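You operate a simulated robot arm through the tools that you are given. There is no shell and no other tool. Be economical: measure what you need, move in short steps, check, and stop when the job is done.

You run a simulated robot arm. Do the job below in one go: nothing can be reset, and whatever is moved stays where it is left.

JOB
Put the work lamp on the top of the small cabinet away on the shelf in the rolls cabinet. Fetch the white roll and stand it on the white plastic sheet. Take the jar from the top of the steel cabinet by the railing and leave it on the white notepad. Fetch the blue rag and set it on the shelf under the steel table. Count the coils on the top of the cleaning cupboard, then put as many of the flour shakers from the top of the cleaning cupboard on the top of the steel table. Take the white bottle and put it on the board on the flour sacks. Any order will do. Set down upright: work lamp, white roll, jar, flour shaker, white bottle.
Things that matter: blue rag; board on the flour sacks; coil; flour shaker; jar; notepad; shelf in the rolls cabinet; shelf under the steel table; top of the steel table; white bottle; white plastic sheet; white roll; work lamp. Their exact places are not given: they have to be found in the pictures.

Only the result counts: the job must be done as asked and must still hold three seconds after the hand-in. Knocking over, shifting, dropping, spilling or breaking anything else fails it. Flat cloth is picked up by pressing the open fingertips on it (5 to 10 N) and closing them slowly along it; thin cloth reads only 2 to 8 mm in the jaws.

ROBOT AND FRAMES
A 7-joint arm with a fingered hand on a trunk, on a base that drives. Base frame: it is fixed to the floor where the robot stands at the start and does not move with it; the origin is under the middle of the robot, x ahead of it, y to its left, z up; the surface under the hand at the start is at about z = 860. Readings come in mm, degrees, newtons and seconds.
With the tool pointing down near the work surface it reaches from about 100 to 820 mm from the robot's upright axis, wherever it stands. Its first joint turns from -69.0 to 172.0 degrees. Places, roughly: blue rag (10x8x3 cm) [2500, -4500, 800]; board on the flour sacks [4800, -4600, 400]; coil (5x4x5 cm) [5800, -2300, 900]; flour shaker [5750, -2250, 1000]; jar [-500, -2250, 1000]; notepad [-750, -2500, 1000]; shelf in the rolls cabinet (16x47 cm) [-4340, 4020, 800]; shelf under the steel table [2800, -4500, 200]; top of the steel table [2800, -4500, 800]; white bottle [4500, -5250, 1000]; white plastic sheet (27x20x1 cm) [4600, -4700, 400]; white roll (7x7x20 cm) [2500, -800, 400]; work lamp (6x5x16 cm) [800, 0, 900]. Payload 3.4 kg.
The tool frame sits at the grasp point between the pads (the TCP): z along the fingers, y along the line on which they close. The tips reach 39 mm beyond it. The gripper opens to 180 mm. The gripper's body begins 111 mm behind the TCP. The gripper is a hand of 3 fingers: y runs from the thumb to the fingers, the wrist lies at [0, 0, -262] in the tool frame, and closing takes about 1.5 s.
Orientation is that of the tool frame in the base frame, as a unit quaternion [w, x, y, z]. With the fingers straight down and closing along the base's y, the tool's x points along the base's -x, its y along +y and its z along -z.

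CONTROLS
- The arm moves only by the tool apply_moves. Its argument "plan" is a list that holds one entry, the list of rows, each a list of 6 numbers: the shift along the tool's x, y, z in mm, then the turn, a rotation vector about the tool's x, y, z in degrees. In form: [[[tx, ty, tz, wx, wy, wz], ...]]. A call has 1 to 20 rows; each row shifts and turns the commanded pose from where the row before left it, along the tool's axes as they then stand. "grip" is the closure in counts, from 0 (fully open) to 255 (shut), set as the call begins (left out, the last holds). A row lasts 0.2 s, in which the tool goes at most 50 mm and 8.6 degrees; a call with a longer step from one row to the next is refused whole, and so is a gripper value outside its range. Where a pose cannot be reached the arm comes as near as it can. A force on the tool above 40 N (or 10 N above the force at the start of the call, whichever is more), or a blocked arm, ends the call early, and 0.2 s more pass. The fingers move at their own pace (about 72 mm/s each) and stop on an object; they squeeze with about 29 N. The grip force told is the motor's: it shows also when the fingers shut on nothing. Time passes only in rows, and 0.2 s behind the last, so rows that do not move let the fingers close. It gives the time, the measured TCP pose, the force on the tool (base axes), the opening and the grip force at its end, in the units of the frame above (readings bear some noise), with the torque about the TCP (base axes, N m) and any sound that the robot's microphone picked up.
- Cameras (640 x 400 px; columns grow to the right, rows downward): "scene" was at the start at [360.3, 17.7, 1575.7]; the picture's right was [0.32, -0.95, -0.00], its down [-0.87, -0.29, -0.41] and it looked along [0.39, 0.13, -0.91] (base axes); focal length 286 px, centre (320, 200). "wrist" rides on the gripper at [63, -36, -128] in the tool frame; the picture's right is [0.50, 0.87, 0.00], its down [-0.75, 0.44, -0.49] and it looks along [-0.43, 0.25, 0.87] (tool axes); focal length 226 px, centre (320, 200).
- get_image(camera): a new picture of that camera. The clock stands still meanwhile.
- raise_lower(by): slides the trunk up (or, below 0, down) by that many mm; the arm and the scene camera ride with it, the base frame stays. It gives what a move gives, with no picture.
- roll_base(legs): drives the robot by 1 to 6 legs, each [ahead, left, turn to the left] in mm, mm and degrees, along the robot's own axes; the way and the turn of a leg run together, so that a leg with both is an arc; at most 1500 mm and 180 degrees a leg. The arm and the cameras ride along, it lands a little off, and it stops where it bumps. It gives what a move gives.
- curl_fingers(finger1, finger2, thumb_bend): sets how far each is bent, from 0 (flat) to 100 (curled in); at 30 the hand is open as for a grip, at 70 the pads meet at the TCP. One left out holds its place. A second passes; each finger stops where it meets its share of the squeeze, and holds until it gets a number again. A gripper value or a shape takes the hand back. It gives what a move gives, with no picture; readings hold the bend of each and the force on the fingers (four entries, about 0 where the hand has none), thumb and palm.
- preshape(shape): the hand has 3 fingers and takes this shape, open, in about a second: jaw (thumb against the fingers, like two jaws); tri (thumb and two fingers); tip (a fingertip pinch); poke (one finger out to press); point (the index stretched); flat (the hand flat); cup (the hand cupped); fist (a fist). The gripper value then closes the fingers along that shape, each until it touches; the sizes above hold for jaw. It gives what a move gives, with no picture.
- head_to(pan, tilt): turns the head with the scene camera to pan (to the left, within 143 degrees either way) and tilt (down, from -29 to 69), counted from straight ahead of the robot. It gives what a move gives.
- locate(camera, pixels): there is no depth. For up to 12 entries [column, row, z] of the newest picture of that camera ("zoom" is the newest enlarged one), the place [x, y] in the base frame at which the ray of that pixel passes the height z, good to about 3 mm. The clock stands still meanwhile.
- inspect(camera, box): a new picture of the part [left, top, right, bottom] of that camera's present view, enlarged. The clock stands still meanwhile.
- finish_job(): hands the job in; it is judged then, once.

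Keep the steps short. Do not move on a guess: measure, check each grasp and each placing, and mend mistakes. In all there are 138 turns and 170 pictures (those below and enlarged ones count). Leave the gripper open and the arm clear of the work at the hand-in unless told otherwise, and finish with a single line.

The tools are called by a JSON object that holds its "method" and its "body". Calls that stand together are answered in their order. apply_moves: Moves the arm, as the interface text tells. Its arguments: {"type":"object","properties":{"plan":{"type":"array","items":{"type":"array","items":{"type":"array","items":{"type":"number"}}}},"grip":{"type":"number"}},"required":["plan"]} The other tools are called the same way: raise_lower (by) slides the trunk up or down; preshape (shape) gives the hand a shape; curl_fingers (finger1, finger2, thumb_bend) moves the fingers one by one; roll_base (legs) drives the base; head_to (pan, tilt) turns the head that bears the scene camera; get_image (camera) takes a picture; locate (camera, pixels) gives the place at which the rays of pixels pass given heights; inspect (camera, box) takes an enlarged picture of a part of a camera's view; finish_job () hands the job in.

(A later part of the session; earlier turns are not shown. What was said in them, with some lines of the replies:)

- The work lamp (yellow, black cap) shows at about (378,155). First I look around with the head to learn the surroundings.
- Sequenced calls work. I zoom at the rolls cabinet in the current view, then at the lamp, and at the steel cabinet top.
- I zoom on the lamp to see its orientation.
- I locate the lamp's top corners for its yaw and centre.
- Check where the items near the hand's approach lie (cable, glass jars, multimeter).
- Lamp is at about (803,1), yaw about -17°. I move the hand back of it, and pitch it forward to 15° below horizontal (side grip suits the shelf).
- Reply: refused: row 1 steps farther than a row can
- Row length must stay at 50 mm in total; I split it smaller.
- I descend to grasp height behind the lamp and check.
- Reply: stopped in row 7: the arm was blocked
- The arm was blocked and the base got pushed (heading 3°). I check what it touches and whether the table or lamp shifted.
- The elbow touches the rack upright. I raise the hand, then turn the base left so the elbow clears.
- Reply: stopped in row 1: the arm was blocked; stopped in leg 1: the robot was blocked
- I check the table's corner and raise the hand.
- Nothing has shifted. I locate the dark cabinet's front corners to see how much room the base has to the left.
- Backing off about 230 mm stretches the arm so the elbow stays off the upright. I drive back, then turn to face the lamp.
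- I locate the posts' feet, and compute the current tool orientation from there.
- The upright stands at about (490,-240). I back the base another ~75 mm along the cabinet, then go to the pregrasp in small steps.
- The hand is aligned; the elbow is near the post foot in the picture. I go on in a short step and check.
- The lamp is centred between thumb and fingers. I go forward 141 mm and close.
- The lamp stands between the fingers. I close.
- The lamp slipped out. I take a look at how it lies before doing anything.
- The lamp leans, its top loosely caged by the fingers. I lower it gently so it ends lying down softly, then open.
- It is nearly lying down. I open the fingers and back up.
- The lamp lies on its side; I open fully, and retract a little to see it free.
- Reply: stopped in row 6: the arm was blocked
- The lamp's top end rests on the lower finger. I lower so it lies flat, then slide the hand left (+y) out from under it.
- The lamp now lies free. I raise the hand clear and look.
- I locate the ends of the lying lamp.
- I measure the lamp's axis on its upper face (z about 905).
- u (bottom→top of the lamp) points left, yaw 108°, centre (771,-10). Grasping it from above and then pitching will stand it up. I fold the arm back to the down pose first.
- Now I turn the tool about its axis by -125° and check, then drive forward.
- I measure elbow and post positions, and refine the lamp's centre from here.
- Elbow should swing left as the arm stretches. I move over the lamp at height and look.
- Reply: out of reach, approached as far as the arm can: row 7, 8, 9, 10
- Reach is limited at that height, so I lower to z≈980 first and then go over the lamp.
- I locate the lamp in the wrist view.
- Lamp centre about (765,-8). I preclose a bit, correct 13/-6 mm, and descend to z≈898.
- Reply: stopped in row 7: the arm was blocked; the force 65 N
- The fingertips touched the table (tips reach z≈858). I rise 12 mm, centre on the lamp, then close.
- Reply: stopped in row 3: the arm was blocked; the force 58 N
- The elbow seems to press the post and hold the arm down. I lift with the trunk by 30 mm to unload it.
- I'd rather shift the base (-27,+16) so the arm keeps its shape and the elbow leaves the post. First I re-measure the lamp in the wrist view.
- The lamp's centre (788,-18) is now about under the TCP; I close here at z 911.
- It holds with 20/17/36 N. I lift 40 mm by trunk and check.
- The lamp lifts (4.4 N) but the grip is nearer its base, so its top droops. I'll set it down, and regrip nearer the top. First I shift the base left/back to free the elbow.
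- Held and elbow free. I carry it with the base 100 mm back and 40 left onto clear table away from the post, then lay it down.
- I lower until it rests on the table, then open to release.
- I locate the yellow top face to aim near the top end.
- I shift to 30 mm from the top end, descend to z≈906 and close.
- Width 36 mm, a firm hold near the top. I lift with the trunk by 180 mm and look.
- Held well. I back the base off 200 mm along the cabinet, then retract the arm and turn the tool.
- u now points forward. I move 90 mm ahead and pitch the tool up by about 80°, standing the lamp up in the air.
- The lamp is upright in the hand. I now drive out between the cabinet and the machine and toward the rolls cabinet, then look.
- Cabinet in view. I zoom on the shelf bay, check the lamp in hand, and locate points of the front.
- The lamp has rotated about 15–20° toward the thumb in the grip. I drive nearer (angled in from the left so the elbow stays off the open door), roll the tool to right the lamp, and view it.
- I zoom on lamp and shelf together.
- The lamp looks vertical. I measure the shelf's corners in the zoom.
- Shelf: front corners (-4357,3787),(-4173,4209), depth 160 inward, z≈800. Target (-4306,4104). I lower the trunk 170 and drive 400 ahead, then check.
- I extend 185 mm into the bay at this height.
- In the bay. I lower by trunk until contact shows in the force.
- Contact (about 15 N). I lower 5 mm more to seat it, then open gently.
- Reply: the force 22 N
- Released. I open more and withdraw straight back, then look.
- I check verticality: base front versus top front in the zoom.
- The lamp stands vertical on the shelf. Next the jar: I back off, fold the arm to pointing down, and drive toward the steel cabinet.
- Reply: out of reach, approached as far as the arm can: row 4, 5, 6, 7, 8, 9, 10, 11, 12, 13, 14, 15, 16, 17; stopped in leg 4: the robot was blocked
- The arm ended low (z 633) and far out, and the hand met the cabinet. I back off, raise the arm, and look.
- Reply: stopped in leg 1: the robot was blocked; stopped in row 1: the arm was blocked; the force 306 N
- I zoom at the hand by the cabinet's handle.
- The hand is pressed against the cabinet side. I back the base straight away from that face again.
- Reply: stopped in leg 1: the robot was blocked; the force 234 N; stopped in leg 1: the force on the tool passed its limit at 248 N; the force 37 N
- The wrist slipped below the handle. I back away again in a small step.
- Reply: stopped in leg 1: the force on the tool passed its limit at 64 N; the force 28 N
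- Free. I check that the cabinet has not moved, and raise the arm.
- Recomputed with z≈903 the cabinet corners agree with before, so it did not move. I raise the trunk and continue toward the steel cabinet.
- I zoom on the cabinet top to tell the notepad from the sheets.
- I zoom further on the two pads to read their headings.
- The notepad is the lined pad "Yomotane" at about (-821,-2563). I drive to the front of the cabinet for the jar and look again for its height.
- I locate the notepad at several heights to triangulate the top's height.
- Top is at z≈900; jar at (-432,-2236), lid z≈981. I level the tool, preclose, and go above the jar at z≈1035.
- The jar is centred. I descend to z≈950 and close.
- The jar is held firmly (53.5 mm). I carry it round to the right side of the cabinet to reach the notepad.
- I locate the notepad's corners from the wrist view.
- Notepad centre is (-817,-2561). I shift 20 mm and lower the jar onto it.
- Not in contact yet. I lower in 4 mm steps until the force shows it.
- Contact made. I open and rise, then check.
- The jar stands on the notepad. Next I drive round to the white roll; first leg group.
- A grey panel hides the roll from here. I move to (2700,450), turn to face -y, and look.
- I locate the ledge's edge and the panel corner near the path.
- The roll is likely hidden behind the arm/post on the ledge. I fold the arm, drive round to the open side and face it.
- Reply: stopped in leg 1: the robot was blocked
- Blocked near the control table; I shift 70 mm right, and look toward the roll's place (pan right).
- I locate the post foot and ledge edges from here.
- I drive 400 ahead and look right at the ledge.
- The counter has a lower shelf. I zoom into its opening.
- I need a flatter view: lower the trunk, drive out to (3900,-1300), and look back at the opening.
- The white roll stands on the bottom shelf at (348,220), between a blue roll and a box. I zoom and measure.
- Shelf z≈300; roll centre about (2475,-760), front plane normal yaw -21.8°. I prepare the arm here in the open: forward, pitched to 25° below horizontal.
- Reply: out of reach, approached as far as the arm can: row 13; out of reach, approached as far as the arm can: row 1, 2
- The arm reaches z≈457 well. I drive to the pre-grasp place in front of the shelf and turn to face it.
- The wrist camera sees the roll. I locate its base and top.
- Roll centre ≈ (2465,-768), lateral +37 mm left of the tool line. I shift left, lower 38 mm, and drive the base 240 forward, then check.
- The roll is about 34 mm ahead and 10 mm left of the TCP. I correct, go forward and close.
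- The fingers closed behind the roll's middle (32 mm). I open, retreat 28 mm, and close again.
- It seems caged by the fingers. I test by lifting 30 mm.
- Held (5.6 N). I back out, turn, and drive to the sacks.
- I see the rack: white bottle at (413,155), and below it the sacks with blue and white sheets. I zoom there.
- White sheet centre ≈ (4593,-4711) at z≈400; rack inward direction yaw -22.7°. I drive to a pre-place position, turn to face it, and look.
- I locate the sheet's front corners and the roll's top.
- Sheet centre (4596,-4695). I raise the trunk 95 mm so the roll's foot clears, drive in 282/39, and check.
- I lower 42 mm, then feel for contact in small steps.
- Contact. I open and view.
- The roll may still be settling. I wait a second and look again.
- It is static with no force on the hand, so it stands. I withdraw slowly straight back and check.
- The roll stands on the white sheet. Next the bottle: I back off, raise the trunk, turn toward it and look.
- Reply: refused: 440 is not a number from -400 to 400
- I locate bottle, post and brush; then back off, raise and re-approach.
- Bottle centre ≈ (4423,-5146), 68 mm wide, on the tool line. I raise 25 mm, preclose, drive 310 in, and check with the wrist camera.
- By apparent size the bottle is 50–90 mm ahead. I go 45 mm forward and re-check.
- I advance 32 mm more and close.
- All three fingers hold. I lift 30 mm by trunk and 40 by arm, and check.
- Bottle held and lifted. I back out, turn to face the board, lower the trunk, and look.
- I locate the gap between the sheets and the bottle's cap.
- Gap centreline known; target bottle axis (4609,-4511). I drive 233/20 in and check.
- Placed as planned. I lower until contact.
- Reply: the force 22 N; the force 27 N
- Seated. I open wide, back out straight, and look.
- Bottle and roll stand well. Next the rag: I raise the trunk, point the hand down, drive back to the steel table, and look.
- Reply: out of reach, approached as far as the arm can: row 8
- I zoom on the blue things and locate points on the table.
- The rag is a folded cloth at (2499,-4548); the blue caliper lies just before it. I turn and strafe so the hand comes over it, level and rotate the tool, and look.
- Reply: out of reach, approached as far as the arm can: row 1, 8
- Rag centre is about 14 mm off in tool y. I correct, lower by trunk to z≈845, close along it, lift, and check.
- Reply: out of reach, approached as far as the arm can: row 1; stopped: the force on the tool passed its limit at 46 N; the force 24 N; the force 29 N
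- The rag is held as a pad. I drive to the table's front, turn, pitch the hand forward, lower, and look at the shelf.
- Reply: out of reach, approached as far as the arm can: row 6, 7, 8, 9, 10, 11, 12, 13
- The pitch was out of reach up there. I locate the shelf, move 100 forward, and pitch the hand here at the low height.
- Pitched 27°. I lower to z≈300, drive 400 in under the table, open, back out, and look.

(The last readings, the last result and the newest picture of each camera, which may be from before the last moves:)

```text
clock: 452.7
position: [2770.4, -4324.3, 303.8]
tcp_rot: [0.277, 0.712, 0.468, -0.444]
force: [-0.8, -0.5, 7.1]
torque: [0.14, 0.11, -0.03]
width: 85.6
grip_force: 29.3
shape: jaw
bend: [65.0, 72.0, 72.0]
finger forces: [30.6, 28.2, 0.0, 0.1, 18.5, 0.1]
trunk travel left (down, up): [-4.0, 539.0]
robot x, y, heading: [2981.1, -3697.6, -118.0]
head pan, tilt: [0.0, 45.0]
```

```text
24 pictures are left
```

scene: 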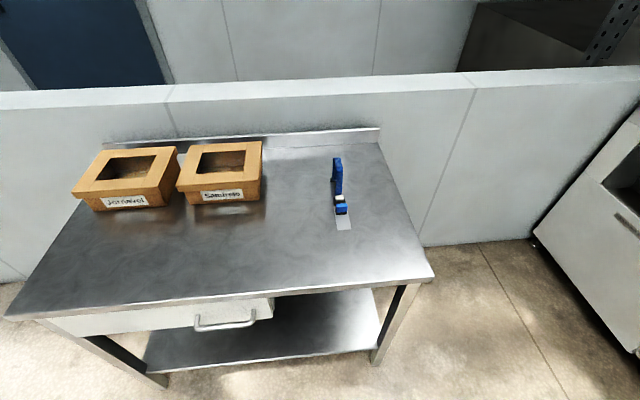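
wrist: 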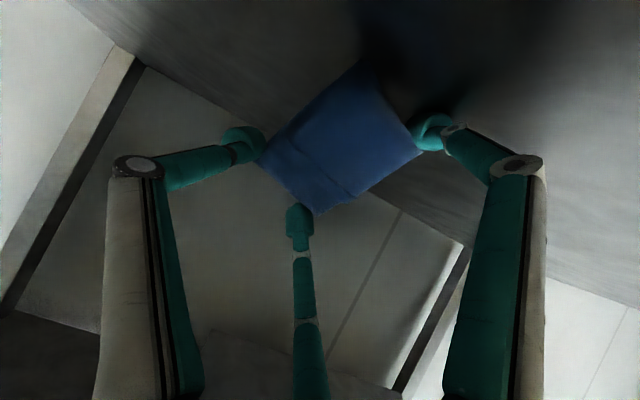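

The rag touches the shelf. I rise 20 mm, open, back out and look.

{"method": "raise_lower", "body": {"by": 18}}

{"method": "apply_moves", "body": {"plan": [[[0, 0, 0, 0, 0, 0], [0, 0, 0, 0, 0, 0], [0, 0, 0, 0, 0, 0], [0, 0, 0, 0, 0, 0], [0, 0, 0, 0, 0, 0], [0, 0, 0, 0, 0, 0]]], "grip": 10}}

{"method": "roll_base", "body": {"legs": [[-450, -29, 0]]}}

{"method": "get_image", "body": {"camera": "scene"}}

{"method": "get_image", "body": {"camera": "wrist"}}

```text
clock: 453.4
position: [2772.4, -4323.8, 322.1]
tcp_rot: [0.278, 0.711, 0.469, -0.444]
force: [0.4, -0.5, 0.0]
torque: [-0.02, 0.0, 0.0]
width: 85.9
grip_force: 29.0
shape: jaw
bend: [65.0, 72.0, 72.0]
finger forces: [32.2, 26.3, 0.0, 0.0, 19.5, 0.0]
trunk travel left (down, up): [-22.0, 521.0]
robot x, y, heading: [2975.6, -3694.1, -118.1]
head pan, tilt: [0.0, 45.0]
```

```text
clock: 454.8
position: [2772.6, -4324.0, 325.4]
tcp_rot: [0.278, 0.711, 0.468, -0.445]
force: [0.4, 0.6, -0.3]
torque: [-0.03, -0.02, -0.01]
width: 172.9
grip_force: 0.0
shape: jaw
bend: [36.0, 36.0, 36.0]
finger forces: [0.0, 0.1, 0.1, 0.0, 0.0, 0.0]
trunk travel left (down, up): [-22.0, 521.0]
robot x, y, heading: [2975.0, -3698.0, -118.1]
head pan, tilt: [0.0, 45.0]
```

```text
clock: 457.4
position: [2954.1, -3921.7, 324.2]
tcp_rot: [0.277, 0.712, 0.467, -0.445]
force: [0.6, 0.1, 0.1]
torque: [-0.02, 0.01, 0.01]
width: 172.8
grip_force: 0.0
shape: jaw
bend: [36.0, 36.0, 36.0]
finger forces: [0.1, 0.0, 0.1, 0.0, 0.0, 0.0]
trunk travel left (down, up): [-22.0, 521.0]
robot x, y, heading: [3162.9, -3294.8, -118.5]
head pan, tilt: [0.0, 45.0]
```

```text
23 pictures are left
```

scene: 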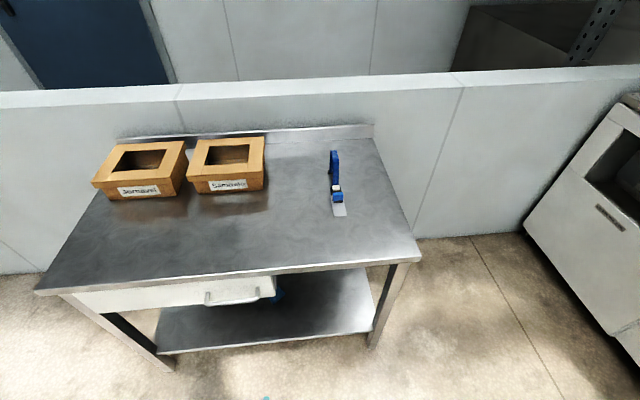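

```text
22 pictures are left
```

wrist: 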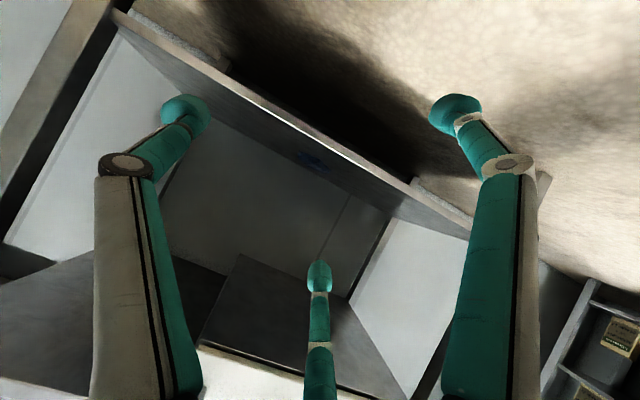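

The rag lies on the shelf. Now the cleaning cupboard: I raise, point the hand down, drive there and look.

{"method": "raise_lower", "body": {"by": 400}}

{"method": "raise_lower", "body": {"by": 118}}

{"method": "apply_moves", "body": {"plan": [[[0, 0, 0, 0, 7.9, 0], [0, 0, 0, 0, 7.9, 0], [0, 0, 0, 0, 7.9, 0], [0, 0, 0, 0, 7.9, 0], [0, 0, 0, 0, 7.9, 0], [0, 0, 0, 0, 7.9, 0], [0, 0, 0, 0, 7.9, 0], [0, 0, 0, 0, 7.9, 0], [0, 0, -45, 0, 0, 0], [0, 0, -45, 0, 0, 0], [0, 0, -45, 0, 0, 0], [0, 0, -45, 0, 0, 0], [0, 0, -45, 0, 0, 0], [0, 0, -45, 0, 0, 0]]]}}

{"method": "roll_base", "body": {"legs": [[0, 0, 166.6], [1038, 0, 0], [1038, 0, 0], [0, 0, -71]]}}

{"method": "head_to", "body": {"pan": 0, "tilt": 38}}

{"method": "get_image", "body": {"camera": "scene"}}

{"method": "inspect", "body": {"camera": "scene", "box": [200, 100, 440, 250]}}

```text
clock: 461.3
position: [2955.8, -3921.9, 726.7]
tcp_rot: [0.278, 0.711, 0.467, -0.446]
force: [0.6, 0.0, -0.3]
torque: [0.01, 0.01, 0.01]
width: 173.0
grip_force: 0.1
shape: jaw
bend: [36.0, 36.0, 36.0]
finger forces: [0.0, 0.1, 0.0, 0.1, 0.0, 0.0]
trunk travel left (down, up): [-422.0, 121.0]
robot x, y, heading: [3162.1, -3296.3, -118.5]
head pan, tilt: [0.0, 45.0]
```

```text
clock: 462.8
position: [2954.1, -3921.8, 844.3]
tcp_rot: [0.277, 0.711, 0.467, -0.447]
force: [-0.7, 0.8, 0.0]
torque: [-0.01, -0.01, 0.04]
width: 172.8
grip_force: 0.1
shape: jaw
bend: [36.0, 36.0, 36.0]
finger forces: [0.0, 0.0, 0.1, 0.1, 0.1, 0.0]
trunk travel left (down, up): [-540.0, 3.0]
robot x, y, heading: [3160.4, -3295.1, -118.4]
head pan, tilt: [0.0, 45.0]
```

```text
clock: 465.8
position: [2967.7, -3884.7, 1111.9]
tcp_rot: [0.011, 0.839, 0.544, -0.037]
force: [-0.5, 0.7, -0.1]
torque: [-0.02, -0.01, -0.03]
width: 172.9
grip_force: 0.0
shape: jaw
bend: [36.0, 36.0, 36.0]
finger forces: [0.0, 0.0, 0.1, 0.1, 0.1, 0.0]
out of reach, approached as far as the arm can: row 8
trunk travel left (down, up): [-540.0, 3.0]
robot x, y, heading: [3159.2, -3295.7, -118.2]
head pan, tilt: [0.0, 45.0]
```

```text
clock: 485.9
position: [5163.2, -1943.1, 1113.5]
tcp_rot: [0.034, 0.179, 0.983, -0.017]
force: [-0.4, 0.4, -0.6]
torque: [-0.03, 0.01, -0.02]
width: 173.0
grip_force: 0.1
shape: jaw
bend: [36.0, 36.0, 36.0]
finger forces: [0.0, 0.1, 0.0, 0.1, 0.0, 0.0]
trunk travel left (down, up): [-540.0, 3.0]
robot x, y, heading: [4563.2, -1785.5, -25.0]
head pan, tilt: [0.0, 45.0]
```

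```text
clock: 486.6
position: [5160.7, -1942.6, 1115.3]
tcp_rot: [0.035, 0.179, 0.983, -0.018]
force: [0.9, 0.9, 0.4]
torque: [-0.01, 0.01, -0.02]
width: 172.9
grip_force: 0.0
shape: jaw
bend: [36.0, 36.0, 36.0]
finger forces: [0.0, 0.1, 0.0, 0.0, 0.0, 0.1]
trunk travel left (down, up): [-540.0, 3.0]
robot x, y, heading: [4568.2, -1783.9, -24.9]
head pan, tilt: [0.0, 38.0]
```

```text
21 pictures are left
```

scene: 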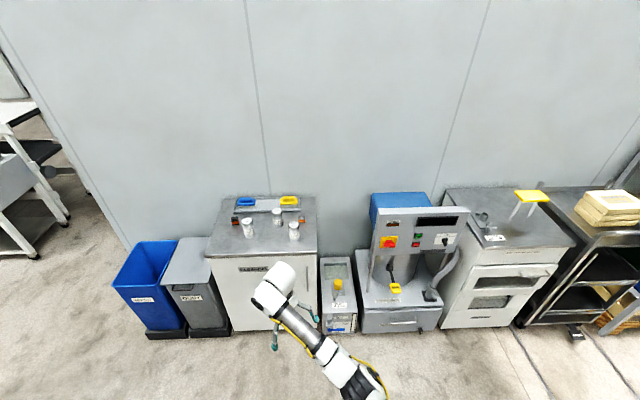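

```text
2.67 times, centred on (320, 175) of scene
```

zoom: 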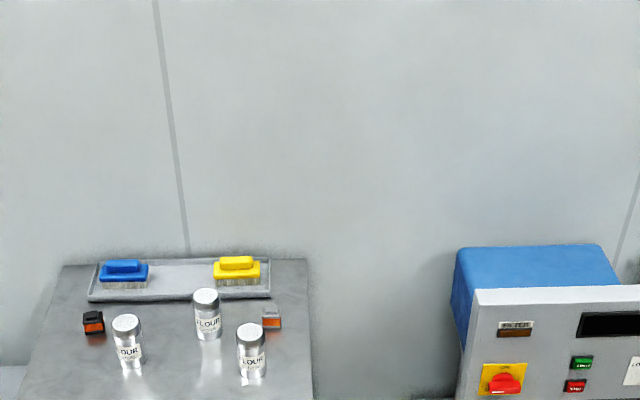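

I see three flour shakers and two small orange items. I zoom on those to tell coils, and locate the shakers.

{"method": "inspect", "body": {"camera": "scene", "box": [222, 205, 262, 235]}}

{"method": "inspect", "body": {"camera": "scene", "box": [285, 205, 325, 235]}}

{"method": "locate", "body": {"camera": "scene", "pixels": [[249, 237, 900], [278, 226, 900], [294, 240, 900], [205, 257, 900], [318, 250, 900], [317, 196, 900], [294, 222, 1000], [247, 219, 1000], [205, 257, 850]]}}

```text
13.33 times, centred on (242, 220) of scene
```

zoom: 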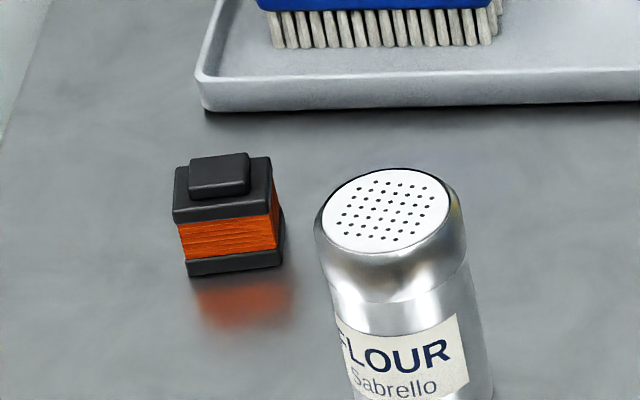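

```text
13.33 times, centred on (305, 220) of scene
```

zoom: 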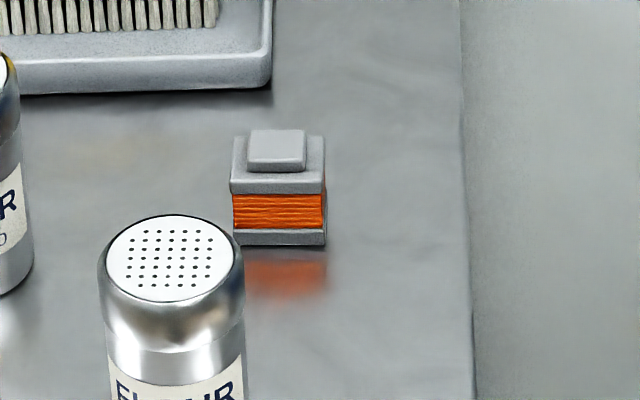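

```text
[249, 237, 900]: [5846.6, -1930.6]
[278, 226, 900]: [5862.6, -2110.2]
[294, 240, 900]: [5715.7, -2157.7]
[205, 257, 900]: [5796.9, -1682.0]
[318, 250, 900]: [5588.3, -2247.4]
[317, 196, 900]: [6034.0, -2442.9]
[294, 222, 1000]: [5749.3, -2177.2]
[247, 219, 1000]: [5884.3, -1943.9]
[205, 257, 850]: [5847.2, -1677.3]
```

Two coils (black and grey), so two shakers go to the steel table. I drive to the right-hand shaker, level and preclose the hand above it, and look.

{"method": "roll_base", "body": {"legs": [[616, 38, 0]]}}

{"method": "apply_moves", "body": {"plan": [[[0, 0, 0, -1.3, 4.3, 0], [0, 0, 0, 0, 0, 0]]], "grip": 80}}

{"method": "get_image", "body": {"camera": "wrist"}}

{"method": "head_to", "body": {"pan": 0, "tilt": 55}}

{"method": "get_image", "body": {"camera": "scene"}}

```text
clock: 490.0
position: [5741.8, -2158.0, 1113.7]
tcp_rot: [0.035, 0.174, 0.984, -0.018]
force: [0.2, -0.4, -1.0]
torque: [-0.04, -0.01, -0.04]
width: 172.8
grip_force: 0.0
shape: jaw
bend: [36.0, 36.0, 36.0]
finger forces: [0.1, 0.0, 0.0, 0.0, 0.0, 0.1]
trunk travel left (down, up): [-540.0, 3.0]
robot x, y, heading: [5141.2, -2013.5, -24.6]
head pan, tilt: [0.0, 38.0]
```

```text
clock: 490.6
position: [5740.4, -2155.8, 1115.9]
tcp_rot: [0.001, 0.175, 0.985, -0.001]
force: [-0.4, 0.4, 0.3]
torque: [0.0, -0.01, -0.01]
width: 124.0
grip_force: 0.1
shape: jaw
bend: [64.0, 64.0, 64.0]
finger forces: [0.0, 0.0, 0.0, 0.1, 0.1, 0.0]
trunk travel left (down, up): [-540.0, 3.0]
robot x, y, heading: [5145.5, -2011.0, -24.0]
head pan, tilt: [0.0, 38.0]
```

```text
17 pictures are left
```

wrist: 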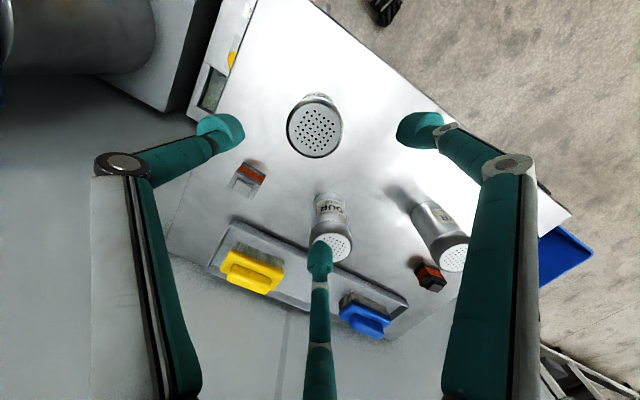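

```text
clock: 491.4
position: [5741.2, -2156.9, 1114.9]
tcp_rot: [0.001, 0.174, 0.985, 0.0]
force: [-0.5, 0.1, -0.2]
torque: [-0.02, -0.02, -0.01]
width: 123.9
grip_force: 0.1
shape: jaw
bend: [64.0, 64.0, 64.0]
finger forces: [0.1, 0.0, 0.1, 0.0, 0.1, 0.0]
trunk travel left (down, up): [-540.0, 3.0]
robot x, y, heading: [5144.5, -2013.2, -24.4]
head pan, tilt: [0.0, 55.0]
```

```text
16 pictures are left
```

scene: 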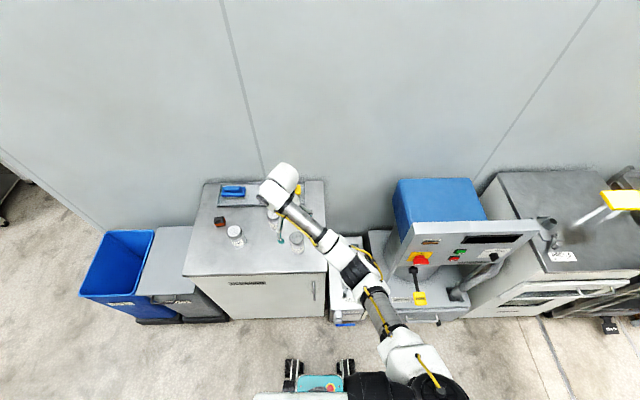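

All items are visible: exactly two coils. The shaker is 19/-16 mm off in tool axes. I shift, lower, close, lift and check.

{"method": "apply_moves", "body": {"plan": [[[19, -16, 0, 0, 0, 0], [0, 0, 0, 0, 0, 0]]], "grip": 100}}

{"method": "raise_lower", "body": {"by": -150}}

{"method": "apply_moves", "body": {"plan": [[[0, 0, 0, 0, 0, 0], [0, 0, 0, 0, 0, 0], [0, 0, 0, 0, 0, 0], [0, 0, 0, 0, 0, 0], [0, 0, 0, 0, 0, 0], [0, 0, 0, 0, 0, 0], [0, 0, 0, 0, 0, 0], [0, 0, 0, 0, 0, 0]]], "grip": 255}}

{"method": "raise_lower", "body": {"by": 150}}

{"method": "get_image", "body": {"camera": "wrist"}}

```text
clock: 492.0
position: [5715.7, -2167.2, 1115.1]
tcp_rot: [0.001, 0.175, 0.985, 0.0]
force: [-0.6, 0.1, 0.0]
torque: [0.01, 0.02, 0.01]
width: 109.8
grip_force: 0.0
shape: jaw
bend: [68.0, 68.0, 68.0]
finger forces: [0.0, 0.0, 0.0, 0.0, 0.1, 0.1]
trunk travel left (down, up): [-540.0, 3.0]
robot x, y, heading: [5141.1, -2014.1, -24.3]
head pan, tilt: [0.0, 55.0]
```

```text
clock: 493.8
position: [5714.8, -2166.6, 965.1]
tcp_rot: [0.002, 0.175, 0.985, 0.0]
force: [0.2, -0.4, -0.4]
torque: [0.03, 0.03, 0.01]
width: 109.8
grip_force: 0.1
shape: jaw
bend: [68.0, 68.0, 68.0]
finger forces: [0.1, 0.1, 0.1, 0.0, 0.1, 0.0]
trunk travel left (down, up): [-390.0, 153.0]
robot x, y, heading: [5141.7, -2013.4, -24.2]
head pan, tilt: [0.0, 55.0]
```

```text
clock: 495.6
position: [5717.0, -2165.2, 964.0]
tcp_rot: [0.001, 0.174, 0.985, 0.001]
force: [-1.8, 0.5, -0.2]
torque: [0.01, -0.01, 0.0]
width: 49.8
grip_force: 28.4
shape: jaw
bend: [72.0, 72.0, 75.0]
finger forces: [26.2, 26.1, 0.0, 0.0, 26.2, 0.0]
trunk travel left (down, up): [-390.0, 153.0]
robot x, y, heading: [5143.7, -2010.5, -24.4]
head pan, tilt: [0.0, 55.0]
```

```text
clock: 497.3
position: [5715.6, -2166.8, 1114.4]
tcp_rot: [0.0, 0.175, 0.985, 0.0]
force: [-0.5, -0.1, -2.1]
torque: [0.0, 0.0, 0.01]
width: 50.1
grip_force: 29.4
shape: jaw
bend: [72.0, 72.0, 75.0]
finger forces: [26.1, 26.2, 0.0, 0.1, 26.2, 0.0]
trunk travel left (down, up): [-540.0, 3.0]
robot x, y, heading: [5146.1, -2012.0, -24.6]
head pan, tilt: [0.0, 55.0]
```

```text
15 pictures are left
```

wrist: 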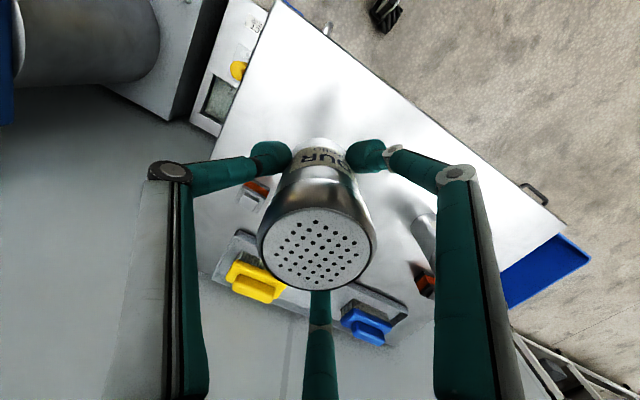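

The shaker is held (50 mm). I carry it to the steel table's front and look.

{"method": "roll_base", "body": {"legs": [[-580, 0, 0], [0, 0, -110.2], [1042, 0, 0], [1042, 0, 0], [0, 0, 16.8], [524, 219, 0]]}}

{"method": "get_image", "body": {"camera": "wrist"}}

{"method": "get_image", "body": {"camera": "scene"}}

```text
clock: 518.9
position: [2817.3, -4304.8, 1115.1]
tcp_rot: [0.001, 0.853, 0.522, -0.001]
force: [-0.2, -0.1, -2.8]
torque: [0.03, -0.01, 0.0]
width: 49.6
grip_force: 28.7
shape: jaw
bend: [72.0, 72.0, 75.0]
finger forces: [25.7, 26.3, 0.0, 0.0, 26.1, 0.1]
trunk travel left (down, up): [-540.0, 3.0]
robot x, y, heading: [3044.0, -3754.1, -121.2]
head pan, tilt: [0.0, 55.0]
```

```text
14 pictures are left
```

wrist: 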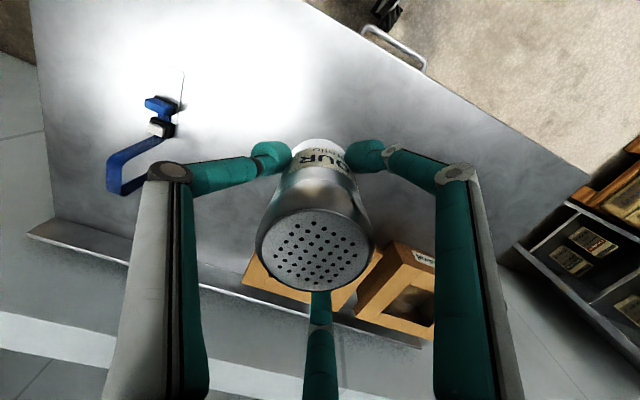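

```text
13 pictures are left
```

scene: 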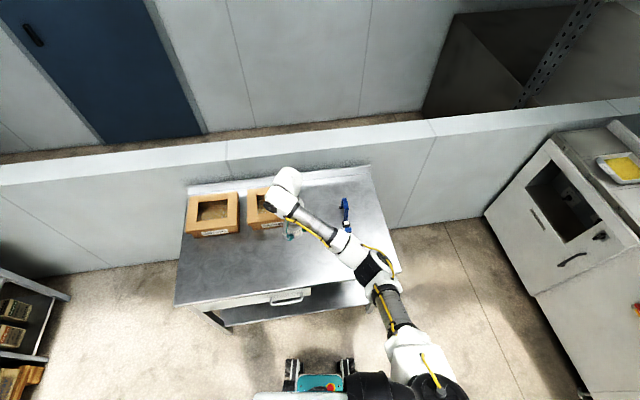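

The spot at (2817,-4305) is free. I lower to contact in small steps, release, lift, look, and then drive back to the cupboard.

{"method": "raise_lower", "body": {"by": -232}}

{"method": "raise_lower", "body": {"by": -6}}

{"method": "raise_lower", "body": {"by": -5}}

{"method": "raise_lower", "body": {"by": -4}}

{"method": "raise_lower", "body": {"by": -4}}

{"method": "raise_lower", "body": {"by": -4}}

```text
clock: 521.3
position: [2823.6, -4305.5, 884.3]
tcp_rot: [0.0, 0.852, 0.523, -0.003]
force: [-0.6, -0.2, 2.7]
torque: [0.03, 0.03, 0.0]
width: 49.6
grip_force: 29.1
shape: jaw
bend: [72.0, 72.0, 75.0]
finger forces: [26.5, 26.8, 0.0, 0.1, 26.7, 0.0]
trunk travel left (down, up): [-308.0, 235.0]
robot x, y, heading: [3044.8, -3755.5, -121.3]
head pan, tilt: [0.0, 55.0]
```

```text
clock: 521.9
position: [2823.4, -4304.8, 883.7]
tcp_rot: [0.003, 0.852, 0.523, -0.005]
force: [-1.1, -2.1, 32.0]
torque: [-0.08, 0.16, 0.04]
width: 50.6
grip_force: 28.9
shape: jaw
bend: [73.0, 72.0, 75.0]
finger forces: [29.8, 29.9, 0.0, 0.0, 30.0, 0.1]
trunk travel left (down, up): [-302.0, 241.0]
robot x, y, heading: [3043.4, -3754.0, -121.0]
head pan, tilt: [0.0, 55.0]
```

```text
clock: 522.2
position: [2825.3, -4306.6, 882.6]
tcp_rot: [0.004, 0.853, 0.522, -0.008]
force: [0.2, 6.8, 22.9]
torque: [0.24, 0.15, -0.07]
width: 51.4
grip_force: 29.7
shape: jaw
bend: [73.0, 72.0, 75.0]
finger forces: [31.4, 27.7, 0.0, 0.0, 32.3, 0.0]
trunk travel left (down, up): [-300.0, 243.0]
robot x, y, heading: [3043.0, -3753.7, -121.2]
head pan, tilt: [0.0, 55.0]
stopped: the force on the tool passed its limit at 45 N (the readings are from after the stop); the commanded pose is now the measured one
```

```text
clock: 522.7
position: [2825.3, -4309.6, 882.5]
tcp_rot: [0.005, 0.853, 0.522, -0.01]
force: [-0.7, 6.2, 21.0]
torque: [0.31, 0.19, 0.0]
width: 51.1
grip_force: 29.0
shape: jaw
bend: [73.0, 72.0, 75.0]
finger forces: [31.3, 27.5, 0.0, 0.0, 32.9, 0.0]
trunk travel left (down, up): [-296.0, 246.0]
robot x, y, heading: [3041.6, -3753.4, -121.2]
head pan, tilt: [0.0, 55.0]
stopped: the force on the tool passed its limit at 41 N (the readings are from after the stop); the commanded pose is now the measured one
```

```text
clock: 523.2
position: [2825.7, -4312.1, 881.8]
tcp_rot: [0.008, 0.853, 0.522, -0.013]
force: [-1.9, 6.3, 21.7]
torque: [0.35, 0.21, -0.07]
width: 51.4
grip_force: 29.3
shape: jaw
bend: [73.0, 72.0, 75.0]
finger forces: [31.3, 27.5, 0.0, 0.1, 32.9, 0.0]
trunk travel left (down, up): [-292.0, 250.0]
robot x, y, heading: [3041.6, -3754.7, -121.2]
head pan, tilt: [0.0, 55.0]
stopped: the force on the tool passed its limit at 41 N (the readings are from after the stop); the commanded pose is now the measured one
```

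```text
clock: 523.8
position: [2826.9, -4314.6, 882.6]
tcp_rot: [0.01, 0.853, 0.522, -0.015]
force: [-1.5, 5.6, 21.7]
torque: [0.31, 0.17, -0.01]
width: 52.0
grip_force: 28.9
shape: jaw
bend: [73.0, 72.0, 75.0]
finger forces: [31.6, 27.7, 0.0, 0.0, 32.3, 0.0]
trunk travel left (down, up): [-288.0, 254.0]
robot x, y, heading: [3045.6, -3754.9, -121.4]
head pan, tilt: [0.0, 55.0]
stopped: the force on the tool passed its limit at 41 N (the readings are from after the stop); the commanded pose is now the measured one
```

Seated. I release, lift, check with a picture, and drive back toward the middle shaker.

{"method": "apply_moves", "body": {"plan": [[[0, 0, 0, 0, 0, 0], [0, 0, 0, 0, 0, 0], [0, 0, 0, 0, 0, 0], [0, 0, 0, 0, 0, 0], [0, 0, -10, 0, 0, 0], [0, 0, -30, 0, 0, 0]]], "grip": 80}}

{"method": "raise_lower", "body": {"by": 240}}

{"method": "get_image", "body": {"camera": "wrist"}}

{"method": "roll_base", "body": {"legs": [[-486, -170, 0], [0, 0, 167.1], [1078, 0, 0], [1078, 0, 0], [0, 0, -70.4], [590, 15, 0]]}}

{"method": "get_image", "body": {"camera": "wrist"}}

```text
clock: 525.1
position: [2828.4, -4311.9, 919.0]
tcp_rot: [0.009, 0.853, 0.522, -0.013]
force: [0.0, -0.1, 0.0]
torque: [0.01, 0.01, 0.03]
width: 122.8
grip_force: 0.0
shape: jaw
bend: [64.0, 64.0, 64.0]
finger forces: [0.0, 0.0, 0.0, 0.0, 0.1, 0.0]
trunk travel left (down, up): [-288.0, 254.0]
robot x, y, heading: [3044.2, -3757.6, -121.2]
head pan, tilt: [0.0, 55.0]
```

```text
clock: 527.6
position: [2826.1, -4313.0, 1158.9]
tcp_rot: [0.008, 0.853, 0.522, -0.013]
force: [0.2, 0.6, -0.5]
torque: [-0.01, -0.03, 0.02]
width: 122.9
grip_force: 0.1
shape: jaw
bend: [64.0, 64.0, 64.0]
finger forces: [0.0, 0.0, 0.0, 0.1, 0.0, 0.0]
trunk travel left (down, up): [-528.0, 14.0]
robot x, y, heading: [3043.1, -3758.0, -121.3]
head pan, tilt: [0.0, 55.0]
```

```text
12 pictures are left
```

wrist: 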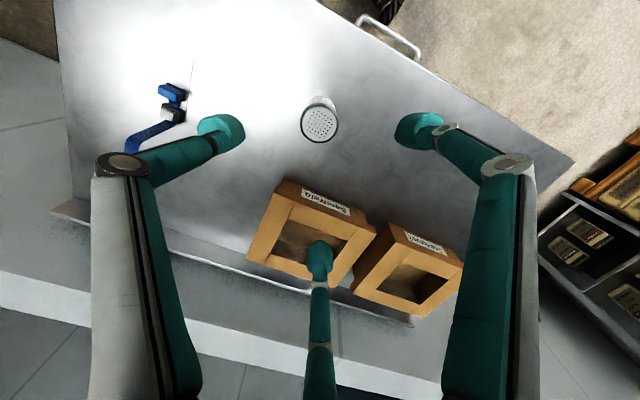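

```text
clock: 553.9
position: [5779.2, -2071.8, 1159.4]
tcp_rot: [0.016, 0.179, 0.984, -0.002]
force: [0.2, 0.4, -0.1]
torque: [0.01, 0.0, -0.01]
width: 123.0
grip_force: 0.1
shape: jaw
bend: [64.0, 64.0, 64.0]
finger forces: [0.0, 0.1, 0.1, 0.1, 0.1, 0.0]
trunk travel left (down, up): [-528.0, 14.0]
robot x, y, heading: [5200.8, -1918.0, -25.1]
head pan, tilt: [0.0, 55.0]
```

```text
11 pictures are left
```

wrist: 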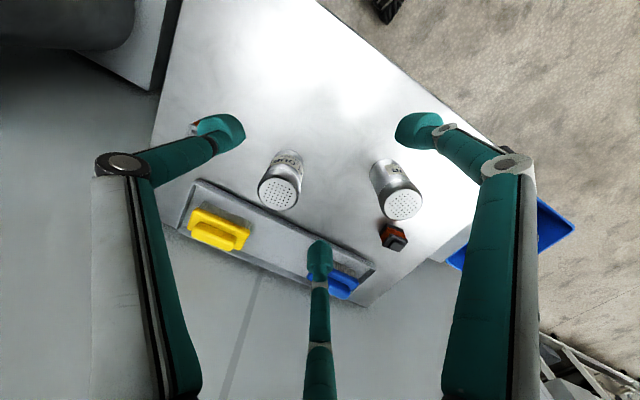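

The first shaker stands on the table. The middle one is at (5864,-2117). I drive 96 mm, level, lower, close, lift and check.

{"method": "roll_base", "body": {"legs": [[96, -5, 0]]}}

{"method": "apply_moves", "body": {"plan": [[[0, 0, 0, 0, 1.85, 0], [0, 0, 0, 0, 0, 0]]], "grip": 92}}

{"method": "get_image", "body": {"camera": "wrist"}}

```text
clock: 555.0
position: [5861.0, -2111.5, 1160.5]
tcp_rot: [0.017, 0.18, 0.983, -0.004]
force: [0.0, -0.3, 0.9]
torque: [-0.02, 0.05, -0.04]
width: 123.1
grip_force: 0.0
shape: jaw
bend: [64.0, 64.0, 64.0]
finger forces: [0.1, 0.1, 0.0, 0.0, 0.0, 0.0]
trunk travel left (down, up): [-528.0, 14.0]
robot x, y, heading: [5281.9, -1960.0, -25.0]
head pan, tilt: [0.0, 55.0]
```

```text
clock: 555.6
position: [5858.8, -2111.8, 1160.7]
tcp_rot: [0.002, 0.18, 0.984, 0.0]
force: [-0.4, 0.1, 0.3]
torque: [-0.02, 0.0, 0.0]
width: 115.6
grip_force: 0.1
shape: jaw
bend: [66.0, 66.0, 66.0]
finger forces: [0.0, 0.0, 0.1, 0.0, 0.0, 0.1]
trunk travel left (down, up): [-528.0, 14.0]
robot x, y, heading: [5282.4, -1961.3, -24.9]
head pan, tilt: [0.0, 55.0]
```

```text
10 pictures are left
```

wrist: 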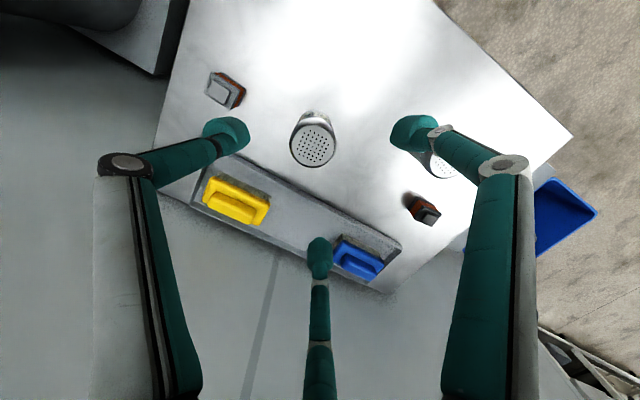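

Aligned within 8 mm. I correct, lower, close, lift and check.

{"method": "apply_moves", "body": {"plan": [[[-7, -4, 0, 0, 0, 0], [0, 0, 0, 0, 0, 0]]]}}

{"method": "raise_lower", "body": {"by": -195}}

{"method": "apply_moves", "body": {"plan": [[[0, 0, 0, 0, 0, 0], [0, 0, 0, 0, 0, 0], [0, 0, 0, 0, 0, 0], [0, 0, 0, 0, 0, 0], [0, 0, 0, 0, 0, 0], [0, 0, 0, 0, 0, 0], [0, 0, 0, 0, 0, 0], [0, 0, 0, 0, 0, 0]]], "grip": 255}}

{"method": "raise_lower", "body": {"by": 195}}

{"method": "get_image", "body": {"camera": "wrist"}}

```text
clock: 556.2
position: [5865.5, -2115.5, 1160.8]
tcp_rot: [0.002, 0.179, 0.984, -0.001]
force: [0.0, 0.0, 0.1]
torque: [0.02, 0.03, 0.0]
width: 115.4
grip_force: 0.0
shape: jaw
bend: [66.0, 66.0, 66.0]
finger forces: [0.1, 0.0, 0.0, 0.0, 0.1, 0.0]
trunk travel left (down, up): [-528.0, 14.0]
robot x, y, heading: [5288.0, -1960.2, -24.9]
head pan, tilt: [0.0, 55.0]
```

```text
clock: 558.4
position: [5864.3, -2115.2, 967.5]
tcp_rot: [0.002, 0.18, 0.984, 0.0]
force: [-0.3, -0.3, 0.2]
torque: [0.01, -0.04, -0.03]
width: 115.4
grip_force: 0.0
shape: jaw
bend: [66.0, 66.0, 66.0]
finger forces: [0.0, 0.0, 0.1, 0.1, 0.1, 0.1]
trunk travel left (down, up): [-333.0, 209.0]
robot x, y, heading: [5286.1, -1962.1, -25.1]
head pan, tilt: [0.0, 55.0]
```

```text
clock: 560.1
position: [5863.4, -2116.9, 966.6]
tcp_rot: [0.002, 0.181, 0.984, 0.0]
force: [0.2, -1.1, -0.7]
torque: [-0.05, 0.03, -0.03]
width: 50.4
grip_force: 29.0
shape: jaw
bend: [72.0, 72.0, 75.0]
finger forces: [26.3, 26.6, 0.0, 0.1, 26.3, 0.0]
trunk travel left (down, up): [-333.0, 209.0]
robot x, y, heading: [5282.7, -1959.5, -24.7]
head pan, tilt: [0.0, 55.0]
```

```text
clock: 562.3
position: [5864.4, -2117.3, 1160.8]
tcp_rot: [0.002, 0.179, 0.984, -0.001]
force: [-1.0, 0.8, -1.4]
torque: [-0.04, -0.01, -0.05]
width: 50.6
grip_force: 29.2
shape: jaw
bend: [72.0, 72.0, 75.0]
finger forces: [26.3, 26.7, 0.1, 0.0, 26.3, 0.1]
trunk travel left (down, up): [-528.0, 14.0]
robot x, y, heading: [5285.6, -1959.5, -24.9]
head pan, tilt: [0.0, 55.0]
```

```text
9 pictures are left
```

wrist: 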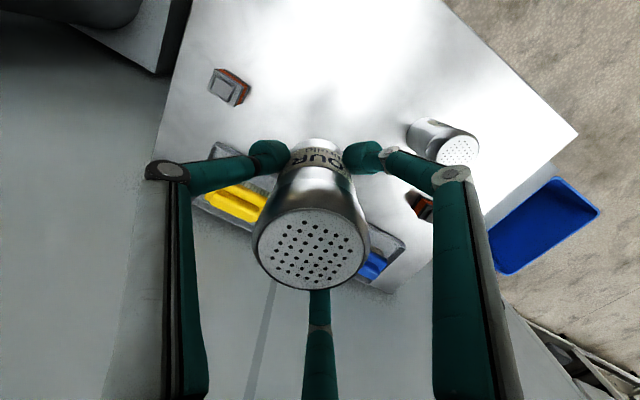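

Held. I carry the second shaker to the table and look.

{"method": "roll_base", "body": {"legs": [[-640, 0, 0], [0, 0, -107.1], [1050, 0, 0], [1050, 0, 0], [0, 0, 16], [570, 260, 0]]}}

{"method": "get_image", "body": {"camera": "wrist"}}

{"method": "get_image", "body": {"camera": "scene"}}

```text
clock: 584.5
position: [3045.0, -4429.7, 1161.2]
tcp_rot: [0.001, 0.84, 0.543, -0.002]
force: [-0.3, -0.4, -2.4]
torque: [0.03, 0.0, -0.02]
width: 49.8
grip_force: 28.9
shape: jaw
bend: [72.0, 72.0, 75.0]
finger forces: [25.7, 27.1, 0.1, 0.1, 24.6, 0.1]
trunk travel left (down, up): [-528.0, 14.0]
robot x, y, heading: [3239.4, -3858.3, -118.6]
head pan, tilt: [0.0, 55.0]
```

```text
8 pictures are left
```

wrist: 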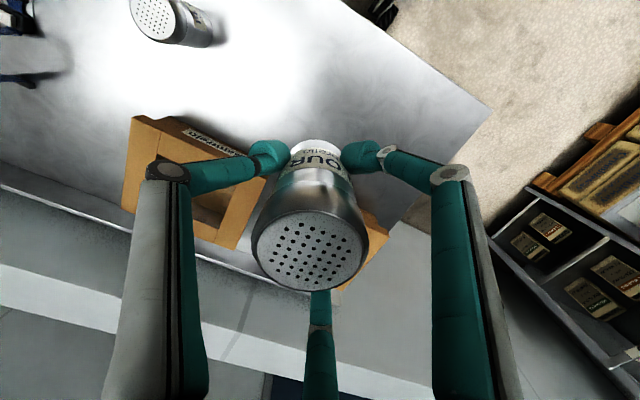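

```text
7 pictures are left
5 turns are left
```

scene: 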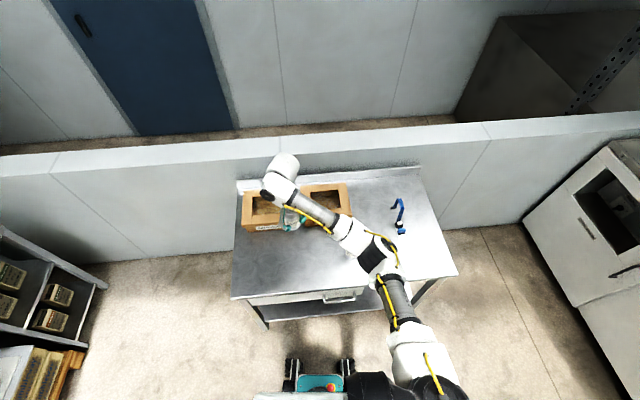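

The spot is free. I back 25 mm, lower to contact, release, lift, and check.

{"method": "roll_base", "body": {"legs": [[-25, 0, 0]]}}

{"method": "raise_lower", "body": {"by": -268}}

{"method": "raise_lower", "body": {"by": -6}}

{"method": "raise_lower", "body": {"by": -3}}

{"method": "apply_moves", "body": {"plan": [[[0, 0, 0, 0, 0, 0], [0, 0, 0, 0, 0, 0], [0, 0, 0, 0, 0, 0], [0, 0, 0, 0, 0, 0], [0, 0, -10, 0, 0, 0], [0, 0, -30, 0, 0, 0]]], "grip": 80}}

{"method": "raise_lower", "body": {"by": 230}}

{"method": "get_image", "body": {"camera": "wrist"}}

```text
clock: 585.3
position: [3057.9, -4406.8, 1161.9]
tcp_rot: [0.001, 0.84, 0.542, -0.003]
force: [0.0, -0.2, -2.2]
torque: [-0.01, -0.01, -0.03]
width: 49.9
grip_force: 28.9
shape: jaw
bend: [72.0, 72.0, 75.0]
finger forces: [25.9, 27.0, 0.0, 0.0, 24.7, 0.0]
trunk travel left (down, up): [-528.0, 14.0]
robot x, y, heading: [3246.7, -3837.6, -118.7]
head pan, tilt: [0.0, 55.0]
```

```text
clock: 588.0
position: [3058.2, -4401.9, 895.9]
tcp_rot: [0.002, 0.84, 0.543, -0.006]
force: [-0.3, 0.0, -0.6]
torque: [0.02, 0.0, 0.02]
width: 49.4
grip_force: 29.4
shape: jaw
bend: [72.0, 72.0, 75.0]
finger forces: [25.9, 27.1, 0.0, 0.0, 24.7, 0.0]
trunk travel left (down, up): [-260.0, 282.0]
robot x, y, heading: [3245.0, -3838.3, -118.7]
head pan, tilt: [0.0, 55.0]
```

```text
clock: 588.6
position: [3059.4, -4401.7, 890.8]
tcp_rot: [0.002, 0.84, 0.543, -0.005]
force: [0.8, 0.1, -2.5]
torque: [-0.03, 0.01, 0.04]
width: 49.9
grip_force: 29.7
shape: jaw
bend: [72.0, 72.0, 75.0]
finger forces: [26.0, 27.2, 0.0, 0.0, 24.6, 0.0]
trunk travel left (down, up): [-254.0, 288.0]
robot x, y, heading: [3245.6, -3840.5, -118.8]
head pan, tilt: [0.0, 55.0]
```

```text
clock: 589.1
position: [3059.3, -4402.1, 887.2]
tcp_rot: [0.002, 0.839, 0.543, -0.005]
force: [-0.1, 0.8, -2.4]
torque: [0.01, -0.03, -0.03]
width: 49.5
grip_force: 29.1
shape: jaw
bend: [72.0, 72.0, 75.0]
finger forces: [25.9, 27.1, 0.0, 0.0, 24.7, 0.1]
trunk travel left (down, up): [-251.0, 291.0]
robot x, y, heading: [3247.2, -3841.9, -118.5]
head pan, tilt: [0.0, 55.0]
```

```text
clock: 590.5
position: [3058.7, -4402.7, 928.1]
tcp_rot: [0.001, 0.84, 0.542, -0.005]
force: [0.1, -1.2, -0.3]
torque: [-0.03, -0.02, -0.02]
width: 123.3
grip_force: 0.1
shape: jaw
bend: [64.0, 64.0, 64.0]
finger forces: [0.1, 0.1, 0.0, 0.0, 0.0, 0.1]
trunk travel left (down, up): [-251.0, 291.0]
robot x, y, heading: [3247.1, -3840.1, -118.5]
head pan, tilt: [0.0, 55.0]
```

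```text
clock: 592.9
position: [3058.0, -4402.9, 1156.9]
tcp_rot: [0.002, 0.839, 0.544, -0.003]
force: [0.0, -0.1, -0.7]
torque: [0.0, -0.01, -0.01]
width: 123.0
grip_force: 0.0
shape: jaw
bend: [64.0, 64.0, 64.0]
finger forces: [0.0, 0.0, 0.0, 0.0, 0.1, 0.1]
trunk travel left (down, up): [-481.0, 61.0]
robot x, y, heading: [3247.1, -3839.6, -118.5]
head pan, tilt: [0.0, 55.0]
```

```text
6 pictures are left
4 turns are left
```

wrist: 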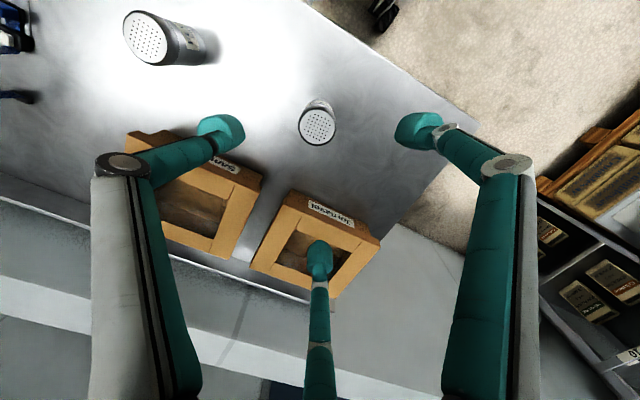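

Both shakers stand upright on the table. I back off so the arm is clear, with the gripper open.

{"method": "roll_base", "body": {"legs": [[-600, 0, 0]]}}

{"method": "apply_moves", "body": {"plan": [[[0, 0, 0, 0, 0, 0], [0, 0, 0, 0, 0, 0], [0, 0, 0, 0, 0, 0]]], "grip": 0}}

{"method": "get_image", "body": {"camera": "scene"}}

```text
clock: 596.3
position: [3343.4, -3883.0, 1157.9]
tcp_rot: [0.002, 0.837, 0.547, -0.005]
force: [0.1, 0.7, 0.2]
torque: [0.0, 0.01, 0.01]
width: 123.3
grip_force: 0.0
shape: jaw
bend: [64.0, 64.0, 64.0]
finger forces: [0.0, 0.0, 0.0, 0.0, 0.1, 0.0]
trunk travel left (down, up): [-481.0, 61.0]
robot x, y, heading: [3526.4, -3316.4, -117.9]
head pan, tilt: [0.0, 55.0]
```

```text
clock: 597.1
position: [3346.0, -3879.0, 1158.5]
tcp_rot: [0.003, 0.837, 0.547, -0.006]
force: [0.0, 0.2, 0.5]
torque: [0.02, -0.01, 0.01]
width: 179.7
grip_force: 0.1
shape: jaw
bend: [30.0, 30.0, 30.0]
finger forces: [0.0, 0.0, 0.1, 0.1, 0.0, 0.1]
trunk travel left (down, up): [-481.0, 61.0]
robot x, y, heading: [3527.0, -3317.7, -118.0]
head pan, tilt: [0.0, 55.0]
```

```text
5 pictures are left
3 turns are left
```

scene: 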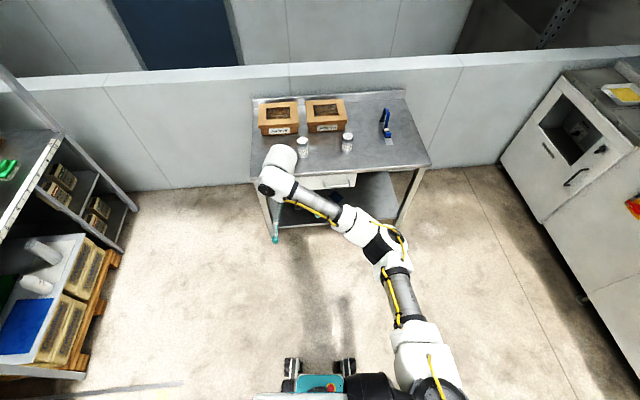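

Everything stands in its place: both shakers and the clear arm show in this picture. I hand the job in.

{"method": "finish_job", "body": {}}

```text
The job is handed in.
```

I put every item where it was asked, counted two coils, moved two flour shakers to the steel table, and handed the job in; the lamp was knocked over once and stood up again, and on one drive the hand caught on the dark cabinet's handle, with nothing seen to have moved.
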